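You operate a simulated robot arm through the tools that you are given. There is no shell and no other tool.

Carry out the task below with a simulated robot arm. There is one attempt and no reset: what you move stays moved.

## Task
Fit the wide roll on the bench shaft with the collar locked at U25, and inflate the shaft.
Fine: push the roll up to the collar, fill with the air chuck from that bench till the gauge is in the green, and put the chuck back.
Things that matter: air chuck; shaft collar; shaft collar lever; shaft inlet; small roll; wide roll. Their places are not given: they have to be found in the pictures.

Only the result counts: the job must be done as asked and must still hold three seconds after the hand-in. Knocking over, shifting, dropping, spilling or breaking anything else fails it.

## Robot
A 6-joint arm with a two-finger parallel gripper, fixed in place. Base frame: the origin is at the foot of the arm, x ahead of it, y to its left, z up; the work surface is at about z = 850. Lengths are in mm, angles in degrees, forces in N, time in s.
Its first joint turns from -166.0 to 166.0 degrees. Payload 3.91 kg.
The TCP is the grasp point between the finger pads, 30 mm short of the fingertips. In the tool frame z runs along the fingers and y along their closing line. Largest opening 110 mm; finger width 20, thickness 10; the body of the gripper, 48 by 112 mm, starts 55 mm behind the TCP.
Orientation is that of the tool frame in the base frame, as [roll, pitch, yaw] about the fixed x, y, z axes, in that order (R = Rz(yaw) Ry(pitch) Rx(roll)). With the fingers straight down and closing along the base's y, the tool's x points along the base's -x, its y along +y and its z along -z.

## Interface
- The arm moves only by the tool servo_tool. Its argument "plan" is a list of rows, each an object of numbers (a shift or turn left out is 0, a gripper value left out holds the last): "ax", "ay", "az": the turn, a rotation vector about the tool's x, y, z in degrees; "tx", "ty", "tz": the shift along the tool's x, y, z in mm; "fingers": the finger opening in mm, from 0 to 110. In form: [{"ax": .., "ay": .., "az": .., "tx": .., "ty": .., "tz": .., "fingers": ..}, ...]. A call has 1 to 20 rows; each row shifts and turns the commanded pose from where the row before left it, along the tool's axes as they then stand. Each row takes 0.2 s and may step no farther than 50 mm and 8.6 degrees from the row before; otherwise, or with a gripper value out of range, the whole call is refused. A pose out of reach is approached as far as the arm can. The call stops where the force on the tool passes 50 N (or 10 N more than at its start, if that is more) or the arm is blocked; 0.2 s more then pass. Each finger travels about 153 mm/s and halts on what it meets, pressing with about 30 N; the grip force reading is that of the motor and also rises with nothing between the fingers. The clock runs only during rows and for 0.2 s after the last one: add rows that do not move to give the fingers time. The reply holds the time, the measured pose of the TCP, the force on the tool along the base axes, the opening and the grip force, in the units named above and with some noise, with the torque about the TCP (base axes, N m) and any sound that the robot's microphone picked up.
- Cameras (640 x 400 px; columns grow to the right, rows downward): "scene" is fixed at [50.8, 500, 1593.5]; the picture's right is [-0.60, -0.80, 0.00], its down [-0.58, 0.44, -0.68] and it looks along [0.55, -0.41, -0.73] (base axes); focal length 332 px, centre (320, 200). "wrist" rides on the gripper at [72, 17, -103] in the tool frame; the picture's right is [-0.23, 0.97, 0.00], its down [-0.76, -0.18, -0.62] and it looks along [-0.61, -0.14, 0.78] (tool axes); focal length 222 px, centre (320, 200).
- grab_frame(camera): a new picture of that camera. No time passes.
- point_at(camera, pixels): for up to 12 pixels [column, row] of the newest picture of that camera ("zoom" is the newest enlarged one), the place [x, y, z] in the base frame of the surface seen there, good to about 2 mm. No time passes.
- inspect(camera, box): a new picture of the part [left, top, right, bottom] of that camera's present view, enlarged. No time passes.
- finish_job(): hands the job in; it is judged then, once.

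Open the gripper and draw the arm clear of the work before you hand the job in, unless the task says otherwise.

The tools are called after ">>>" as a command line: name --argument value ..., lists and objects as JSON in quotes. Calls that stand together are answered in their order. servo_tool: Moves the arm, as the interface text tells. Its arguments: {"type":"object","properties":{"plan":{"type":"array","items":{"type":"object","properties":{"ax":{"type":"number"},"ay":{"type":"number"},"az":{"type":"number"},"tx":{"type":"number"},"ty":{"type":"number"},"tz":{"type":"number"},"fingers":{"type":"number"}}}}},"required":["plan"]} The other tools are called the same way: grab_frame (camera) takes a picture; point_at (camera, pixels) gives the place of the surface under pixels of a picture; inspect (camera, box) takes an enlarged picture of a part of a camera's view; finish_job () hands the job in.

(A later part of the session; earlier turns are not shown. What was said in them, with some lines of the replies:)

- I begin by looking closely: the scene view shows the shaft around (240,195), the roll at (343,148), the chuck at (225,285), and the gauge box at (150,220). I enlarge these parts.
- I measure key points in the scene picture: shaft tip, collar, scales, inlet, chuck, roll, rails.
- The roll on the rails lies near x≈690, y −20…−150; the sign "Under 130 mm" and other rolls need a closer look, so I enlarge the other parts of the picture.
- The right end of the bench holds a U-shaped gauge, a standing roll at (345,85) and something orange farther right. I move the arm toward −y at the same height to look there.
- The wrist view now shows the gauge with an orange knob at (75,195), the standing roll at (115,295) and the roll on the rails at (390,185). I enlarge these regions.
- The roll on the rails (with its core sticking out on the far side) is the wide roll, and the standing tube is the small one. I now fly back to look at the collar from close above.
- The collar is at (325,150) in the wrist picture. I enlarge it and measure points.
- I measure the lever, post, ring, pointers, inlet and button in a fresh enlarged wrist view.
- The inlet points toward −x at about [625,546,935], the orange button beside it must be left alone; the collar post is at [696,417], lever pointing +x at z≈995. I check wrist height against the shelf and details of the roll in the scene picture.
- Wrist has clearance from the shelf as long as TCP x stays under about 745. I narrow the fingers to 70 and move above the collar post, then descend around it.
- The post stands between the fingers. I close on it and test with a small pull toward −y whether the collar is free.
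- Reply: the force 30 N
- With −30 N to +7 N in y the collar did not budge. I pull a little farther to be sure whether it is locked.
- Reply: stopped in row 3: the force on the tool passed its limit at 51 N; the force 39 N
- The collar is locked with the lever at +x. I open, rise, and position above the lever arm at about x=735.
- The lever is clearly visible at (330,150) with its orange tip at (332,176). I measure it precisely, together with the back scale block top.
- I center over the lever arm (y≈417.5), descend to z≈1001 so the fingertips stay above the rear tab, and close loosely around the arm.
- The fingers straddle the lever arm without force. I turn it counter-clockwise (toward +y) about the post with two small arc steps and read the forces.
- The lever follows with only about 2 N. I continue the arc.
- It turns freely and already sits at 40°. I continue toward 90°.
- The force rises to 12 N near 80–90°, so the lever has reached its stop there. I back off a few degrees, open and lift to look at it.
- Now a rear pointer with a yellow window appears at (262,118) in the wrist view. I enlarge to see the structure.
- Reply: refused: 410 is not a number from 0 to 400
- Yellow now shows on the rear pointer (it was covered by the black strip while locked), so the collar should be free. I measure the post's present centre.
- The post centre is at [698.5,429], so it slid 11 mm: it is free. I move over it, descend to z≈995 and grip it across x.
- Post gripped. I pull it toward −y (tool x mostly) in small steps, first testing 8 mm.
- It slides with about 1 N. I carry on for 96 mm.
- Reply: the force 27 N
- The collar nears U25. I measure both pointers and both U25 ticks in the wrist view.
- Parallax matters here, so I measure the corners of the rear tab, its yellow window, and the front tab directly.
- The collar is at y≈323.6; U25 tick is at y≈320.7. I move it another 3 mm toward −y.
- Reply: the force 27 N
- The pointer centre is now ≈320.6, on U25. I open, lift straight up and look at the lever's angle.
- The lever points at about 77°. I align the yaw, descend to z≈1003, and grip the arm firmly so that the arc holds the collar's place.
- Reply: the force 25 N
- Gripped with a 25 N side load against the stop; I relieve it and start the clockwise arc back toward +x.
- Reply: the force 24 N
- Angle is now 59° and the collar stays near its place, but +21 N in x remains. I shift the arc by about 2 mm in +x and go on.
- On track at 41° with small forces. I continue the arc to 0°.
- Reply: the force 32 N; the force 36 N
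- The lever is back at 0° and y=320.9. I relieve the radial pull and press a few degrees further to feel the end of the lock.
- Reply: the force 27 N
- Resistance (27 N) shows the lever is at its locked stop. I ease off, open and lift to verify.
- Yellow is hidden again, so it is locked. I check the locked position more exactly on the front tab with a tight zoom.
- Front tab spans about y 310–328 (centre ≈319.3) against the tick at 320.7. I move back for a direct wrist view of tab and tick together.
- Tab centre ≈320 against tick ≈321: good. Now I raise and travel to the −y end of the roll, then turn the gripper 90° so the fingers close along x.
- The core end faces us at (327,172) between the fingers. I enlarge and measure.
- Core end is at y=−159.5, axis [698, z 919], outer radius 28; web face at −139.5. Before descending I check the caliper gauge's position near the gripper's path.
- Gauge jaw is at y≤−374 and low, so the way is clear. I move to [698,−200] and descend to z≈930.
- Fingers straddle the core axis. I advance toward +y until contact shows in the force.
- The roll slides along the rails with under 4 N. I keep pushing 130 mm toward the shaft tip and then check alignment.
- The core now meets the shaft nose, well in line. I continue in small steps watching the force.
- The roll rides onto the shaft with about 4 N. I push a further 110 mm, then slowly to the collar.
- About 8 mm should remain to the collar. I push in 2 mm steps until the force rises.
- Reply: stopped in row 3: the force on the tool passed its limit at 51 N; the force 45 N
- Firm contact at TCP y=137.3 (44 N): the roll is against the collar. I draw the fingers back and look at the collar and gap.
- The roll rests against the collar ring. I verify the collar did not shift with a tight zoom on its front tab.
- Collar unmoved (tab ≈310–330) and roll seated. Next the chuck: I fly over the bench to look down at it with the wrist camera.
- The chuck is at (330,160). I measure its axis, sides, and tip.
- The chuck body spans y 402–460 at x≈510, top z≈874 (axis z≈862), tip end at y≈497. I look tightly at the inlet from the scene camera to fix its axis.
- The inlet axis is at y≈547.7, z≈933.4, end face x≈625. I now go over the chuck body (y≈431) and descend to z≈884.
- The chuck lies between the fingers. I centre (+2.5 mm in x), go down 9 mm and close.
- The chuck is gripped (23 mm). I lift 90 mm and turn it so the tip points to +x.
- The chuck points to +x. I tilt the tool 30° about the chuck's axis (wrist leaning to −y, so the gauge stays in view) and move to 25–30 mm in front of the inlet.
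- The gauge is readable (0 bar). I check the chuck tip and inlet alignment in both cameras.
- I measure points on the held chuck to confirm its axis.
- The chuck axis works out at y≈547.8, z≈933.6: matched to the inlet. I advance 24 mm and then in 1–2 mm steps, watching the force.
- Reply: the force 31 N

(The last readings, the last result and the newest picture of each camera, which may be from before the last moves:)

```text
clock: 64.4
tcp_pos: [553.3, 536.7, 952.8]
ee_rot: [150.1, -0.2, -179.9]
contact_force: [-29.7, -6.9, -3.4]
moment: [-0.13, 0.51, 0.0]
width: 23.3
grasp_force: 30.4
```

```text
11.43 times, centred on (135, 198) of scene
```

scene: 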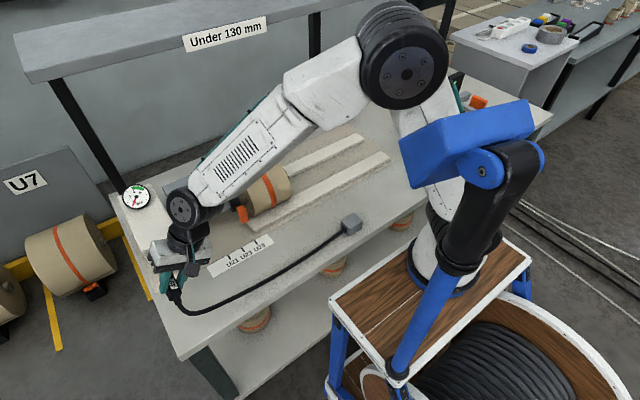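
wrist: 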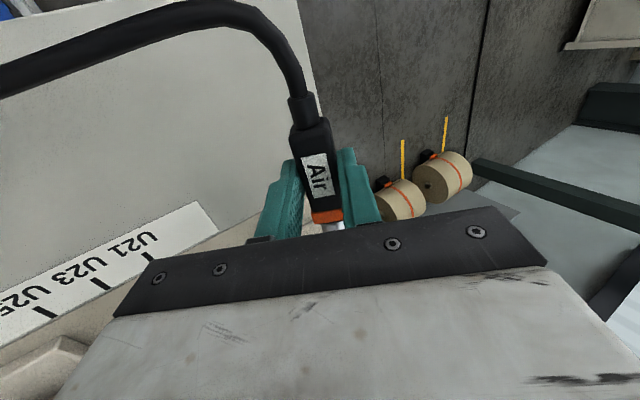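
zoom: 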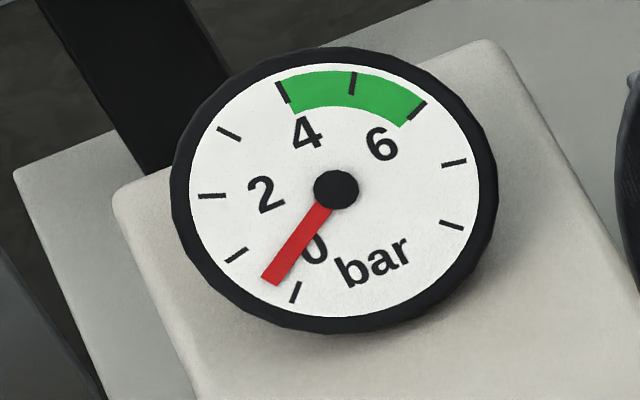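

Contact at −30 N with TCP x=553, and the needle appears just above 0. I hold for 0.6 s and read again.

>>> servo_tool --plan '[{}, {}, {}]'

>>> inspect --camera "scene" --box '[115, 180, 155, 215]'

```text
clock: 65.2
tcp_pos: [555.6, 536.7, 952.9]
ee_rot: [150.0, 0.1, -180.0]
contact_force: [-28.9, -2.1, -7.9]
moment: [-0.14, 0.77, 0.17]
width: 23.5
grasp_force: 30.2
```

```text
11.43 times, centred on (135, 198) of scene
```

zoom: 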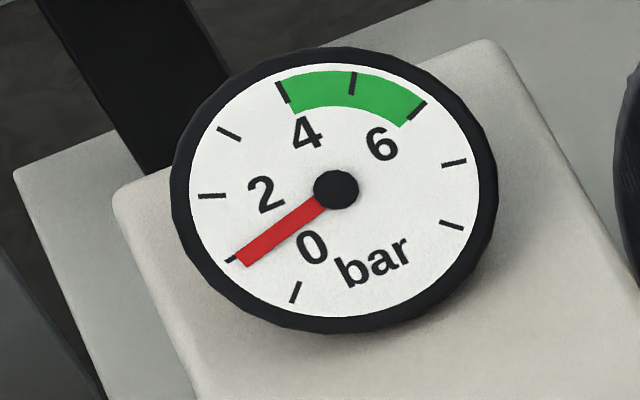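

It is filling: the needle is at 1 bar, about 0.75 bar/s. I hold for about 2 s more.

>>> servo_tool --plan '[{}, {}, {}, {}, {}, {}, {}, {}, {}]'

>>> inspect --camera "scene" --box '[115, 180, 155, 215]'

```text
clock: 67.2
tcp_pos: [558.3, 535.8, 953.6]
ee_rot: [149.9, 0.0, 180.0]
contact_force: [-27.3, -2.3, -6.0]
moment: [-0.06, 0.61, 0.14]
width: 23.5
grasp_force: 29.6
```

```text
11.43 times, centred on (135, 198) of scene
```

zoom: 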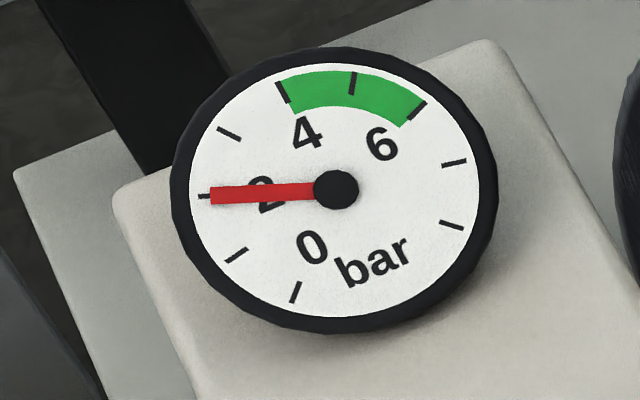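

About 2 bar, at 0.5 bar/s; the contact force stays near −27 N. I hold another 3 s.

>>> servo_tool --plan '[{}, {}, {}, {}, {}, {}, {}, {}, {}, {}, {}, {}, {}, {}]'

>>> inspect --camera "scene" --box '[115, 180, 155, 215]'

```text
clock: 70.2
tcp_pos: [557.7, 536.2, 952.9]
ee_rot: [149.9, 0.0, -180.0]
contact_force: [-18.7, -1.0, -2.7]
moment: [-0.05, 0.25, 0.09]
width: 23.5
grasp_force: 30.1
```

```text
11.43 times, centred on (135, 198) of scene
```

zoom: 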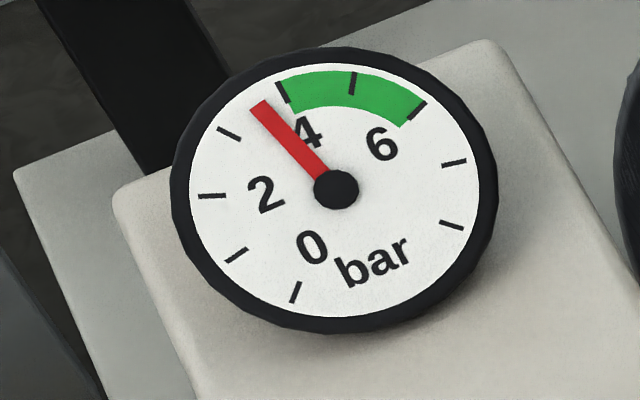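

About 3.6 bar. I hold about 2.4 s more to aim for the middle of the green.

>>> servo_tool --plan '[{}, {}, {}, {}, {}, {}, {}, {}, {}, {}, {}]'

>>> inspect --camera "scene" --box '[115, 180, 155, 215]'

```text
clock: 72.6
tcp_pos: [556.7, 536.6, 953.0]
ee_rot: [149.9, 0.0, -179.9]
contact_force: [-15.0, -0.2, -1.0]
moment: [0.0, 0.19, 0.03]
width: 23.6
grasp_force: 29.4
```

```text
11.43 times, centred on (135, 198) of scene
```

zoom: 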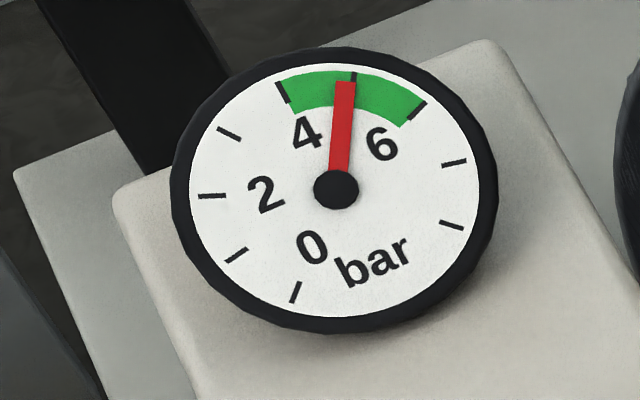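

The needle stands at about 4.9 bar, mid-green. I withdraw the chuck at once along −x and check that the pressure holds.

>>> servo_tool --plan '[{"tx": 20}, {"tx": 20}, {"tx": 10}]'

>>> inspect --camera "scene" --box '[115, 180, 155, 215]'

>>> grab_frame --camera "wrist"

>>> point_at --camera "wrist" --pixels '[[311, 140], [316, 172], [325, 200], [327, 214], [331, 226], [304, 122], [307, 128]]'

```text
clock: 73.4
tcp_pos: [507.3, 535.5, 953.9]
ee_rot: [149.9, 0.0, -179.9]
contact_force: [-0.7, -0.2, -0.2]
moment: [-0.02, 0.0, 0.02]
width: 23.6
grasp_force: 29.6
```

```text
11.43 times, centred on (135, 198) of scene
```

zoom: 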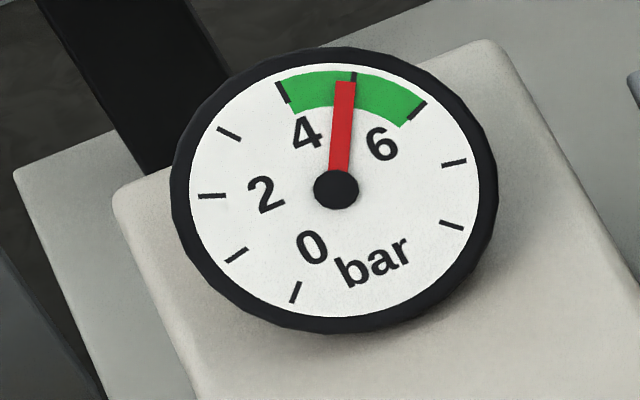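

```text
taken
```

wrist: 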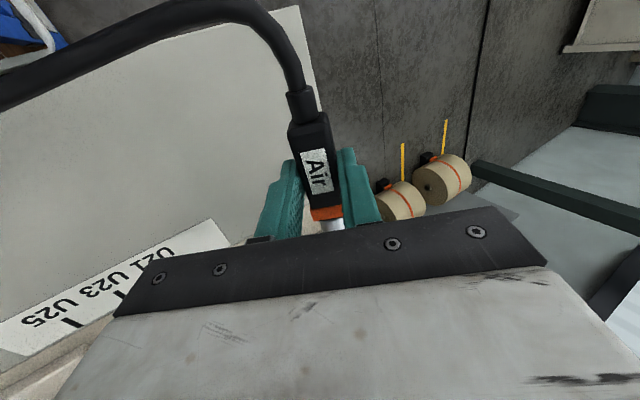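

```text
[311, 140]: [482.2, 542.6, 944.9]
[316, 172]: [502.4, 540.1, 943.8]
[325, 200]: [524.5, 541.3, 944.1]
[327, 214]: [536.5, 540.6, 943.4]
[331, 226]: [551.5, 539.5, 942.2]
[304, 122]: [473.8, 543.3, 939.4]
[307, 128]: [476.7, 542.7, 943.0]
```

Pressure holds at ≈4.9 bar with the chuck off. I carry the chuck back: reverse translation, untilt, and then turn.

>>> servo_tool --plan '[{"tx": -1.3, "ty": -19.8, "tz": -18.3}, {"tx": -1.3, "ty": -19.8, "tz": -18.3}, {"tx": -1.3, "ty": -19.8, "tz": -18.3}, {"tx": -1.3, "ty": -19.8, "tz": -18.3}, {"ax": 7.5}, {"ax": 7.5}, {"ax": 7.5}, {"ax": 7.5}]'

>>> servo_tool --plan '[{"az": -8.05}, {"az": -8.05}, {"az": -8.05}, {"az": -8.05}, {"az": -8.05}, {"az": -8.05}, {"az": -8.05}, {"az": -8.05}, {"az": -8.05}, {"az": -8.05}, {"az": -8.05}, {}]'

>>> grab_frame --camera "wrist"

>>> grab_frame --camera "scene"

```text
clock: 75.2
tcp_pos: [512.3, 431.0, 976.4]
ee_rot: [180.0, 0.1, 179.9]
contact_force: [1.0, -0.4, -1.3]
moment: [0.01, 0.0, 0.0]
width: 23.4
grasp_force: 30.4
```

```text
clock: 77.8
tcp_pos: [512.2, 431.6, 976.8]
ee_rot: [-180.0, 0.1, -91.4]
contact_force: [-0.5, -0.5, -0.6]
moment: [-0.02, 0.01, 0.01]
width: 23.4
grasp_force: 29.6
```

```text
taken
```

wrist: 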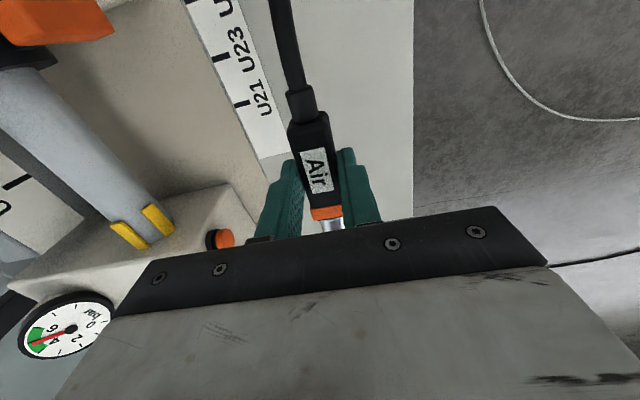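

```text
taken
```

scene: 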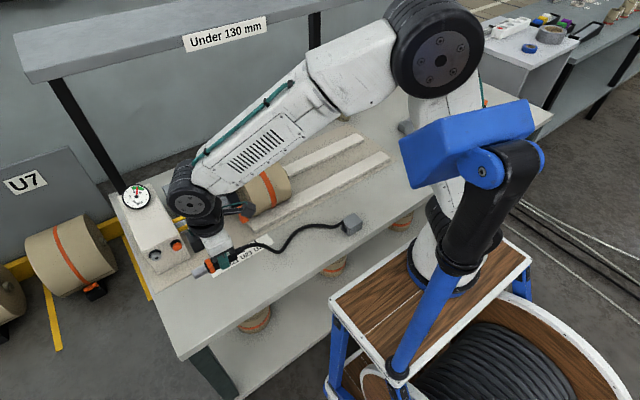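

Yellow leaves stand out of the shaft, so it is inflated. I lower the chuck to its original spot on the bench.

>>> servo_tool --plan '[{"tx": -2, "ty": 1, "tz": 30}, {"tz": 30}, {"tz": 24}, {"tz": 5}, {"tz": 2}, {}]'

>>> servo_tool --plan '[{"tz": 1}, {"tz": 1}, {}]'

>>> inspect --camera "scene" --box '[180, 220, 300, 320]'

>>> point_at --camera "zoom" --pixels '[[185, 300], [200, 285], [230, 270], [170, 300], [320, 235]]'

```text
clock: 79.2
tcp_pos: [511.9, 431.5, 885.8]
ee_rot: [-180.0, 0.2, -91.5]
contact_force: [0.3, 0.5, -1.5]
moment: [-0.03, 0.0, -0.03]
width: 23.3
grasp_force: 30.2
```

```text
clock: 80.0
tcp_pos: [511.2, 433.0, 884.9]
ee_rot: [180.0, 0.1, -91.5]
contact_force: [1.0, -2.0, 7.9]
moment: [0.26, -0.07, -0.03]
width: 23.5
grasp_force: 29.8
```

```text
4.00 times, centred on (240, 270) of scene
```

zoom: 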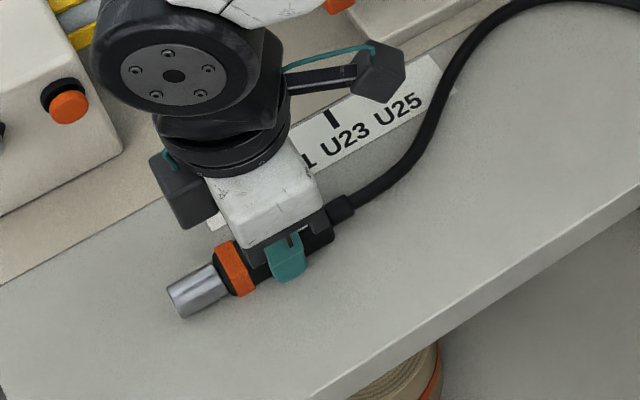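

```text
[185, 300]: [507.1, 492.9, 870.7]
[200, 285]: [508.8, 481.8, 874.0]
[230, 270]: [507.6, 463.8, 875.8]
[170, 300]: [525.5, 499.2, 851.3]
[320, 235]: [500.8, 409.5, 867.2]
```

The chuck touches the bench (8 N) at its original place. I open and lift straight up.

>>> servo_tool --plan '[{"fingers": 45}, {}, {"tz": -20}, {"tz": -40}, {"tz": -45}, {"tz": -45}]'

>>> grab_frame --camera "scene"

>>> grab_frame --camera "wrist"

```text
clock: 81.4
tcp_pos: [511.3, 432.0, 1033.2]
ee_rot: [-180.0, 0.0, -91.4]
contact_force: [0.0, 1.0, -1.4]
moment: [0.01, 0.03, -0.03]
width: 45.2
grasp_force: 0.0
```

```text
taken
```

scene: 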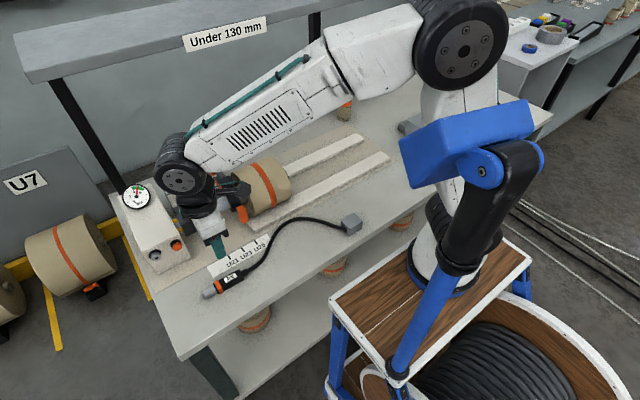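

```text
taken
```

wrist: 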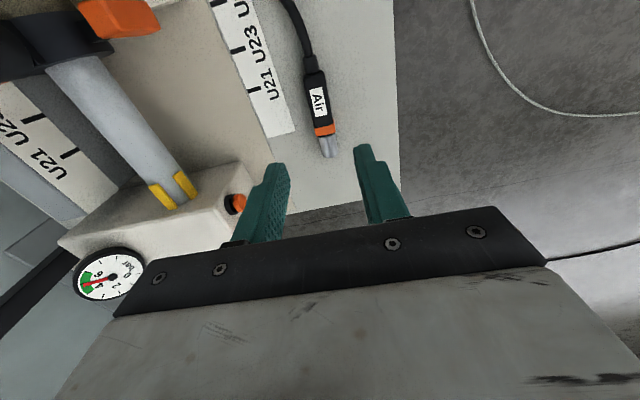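

The chuck rests where it was and the gauge stays in green. I draw the arm up and away, then check everything once more.

>>> servo_tool --plan '[{"tz": -45}, {"tz": -45}, {"tz": -30, "tx": 40}, {"tx": 45}, {"tx": 45}, {"tx": 45}, {"tx": 45}, {"tx": 45}, {"tx": 45}, {"tx": 45}, {"tx": 45}, {"tx": 45}, {}, {}, {}]'

>>> grab_frame --camera "scene"

>>> inspect --camera "scene" --box '[110, 130, 310, 310]'

>>> inspect --camera "scene" --box '[190, 150, 270, 230]'

>>> inspect --camera "scene" --box '[115, 180, 155, 215]'

```text
clock: 84.6
tcp_pos: [502.1, -14.9, 1153.8]
ee_rot: [-180.0, 0.1, -91.5]
contact_force: [-0.2, 0.4, 0.0]
moment: [-0.02, 0.01, -0.02]
width: 45.2
grasp_force: 0.1
```

```text
taken
```

scene: 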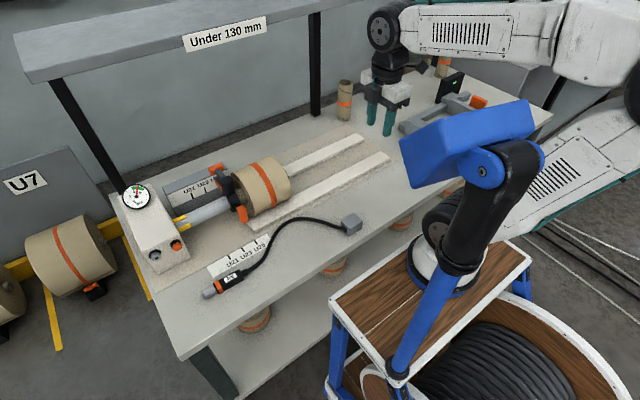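

```text
2.22 times, centred on (210, 220) of scene
```

zoom: 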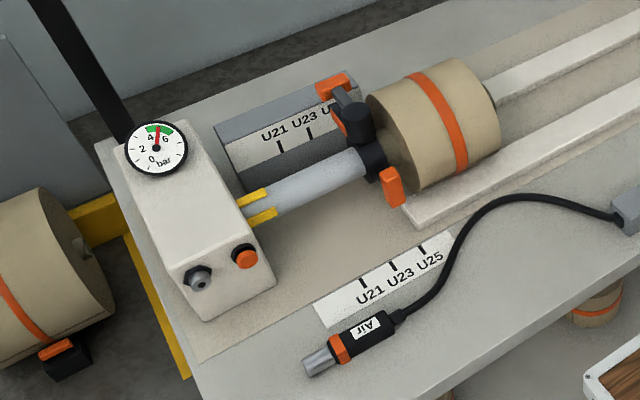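

```text
5.00 times, centred on (230, 190) of scene
```

zoom: 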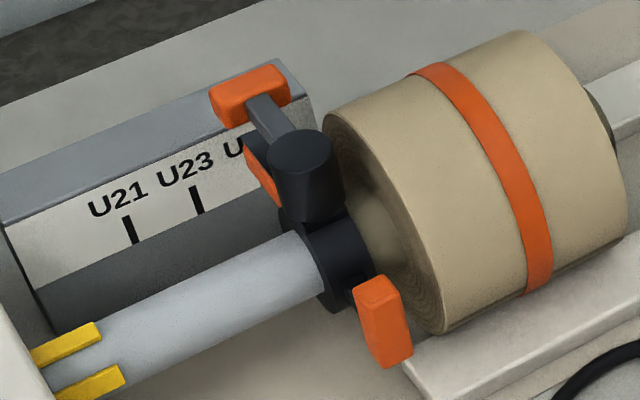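

```text
11.43 times, centred on (135, 198) of scene
```

zoom: 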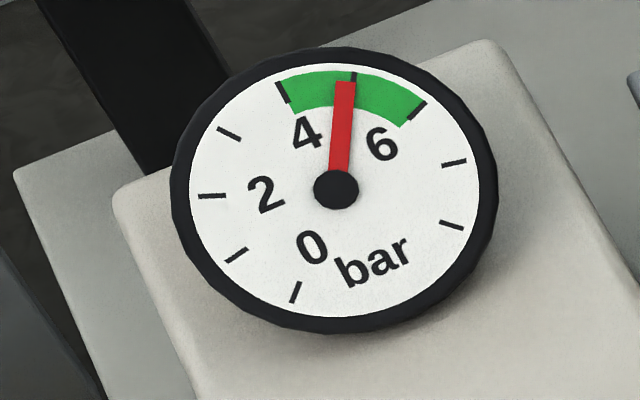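

Everything stands as asked: roll at the collar on U25, lever locked, gauge at about 4.9 bar in the green, chuck back in place, arm clear. I open the gripper fully before handing in.

>>> servo_tool --plan '[{"fingers": 110}, {}, {}]'

```text
clock: 85.4
tcp_pos: [501.6, -13.8, 1153.9]
ee_rot: [-180.0, 0.0, -91.5]
contact_force: [-0.6, -0.1, 0.1]
moment: [0.02, -0.01, -0.02]
width: 109.9
grasp_force: 0.1
```

The gripper is open and the arm is clear of the work; I hand the job in.

>>> finish_job

```text
The job is handed in.
```

I've handed in the job. The wide roll is on the bench shaft against the collar, and the shaft is inflated.

- **Collar:** it is locked with its pointer within about 1 mm of the U25 tick. It did not shift when I pushed the roll against it with about 44 N.
- **Roll:** it slid along the rails onto the shaft until its core met the collar.
- **Pressure:** the gauge reads about 4.9 bar, in the middle of the green. It still read the same about 11 seconds after I took the chuck off.
- **Chuck:** it is back on the bench in its original spot, within a few millimetres.

I did not touch the small roll or the button beside the inlet.
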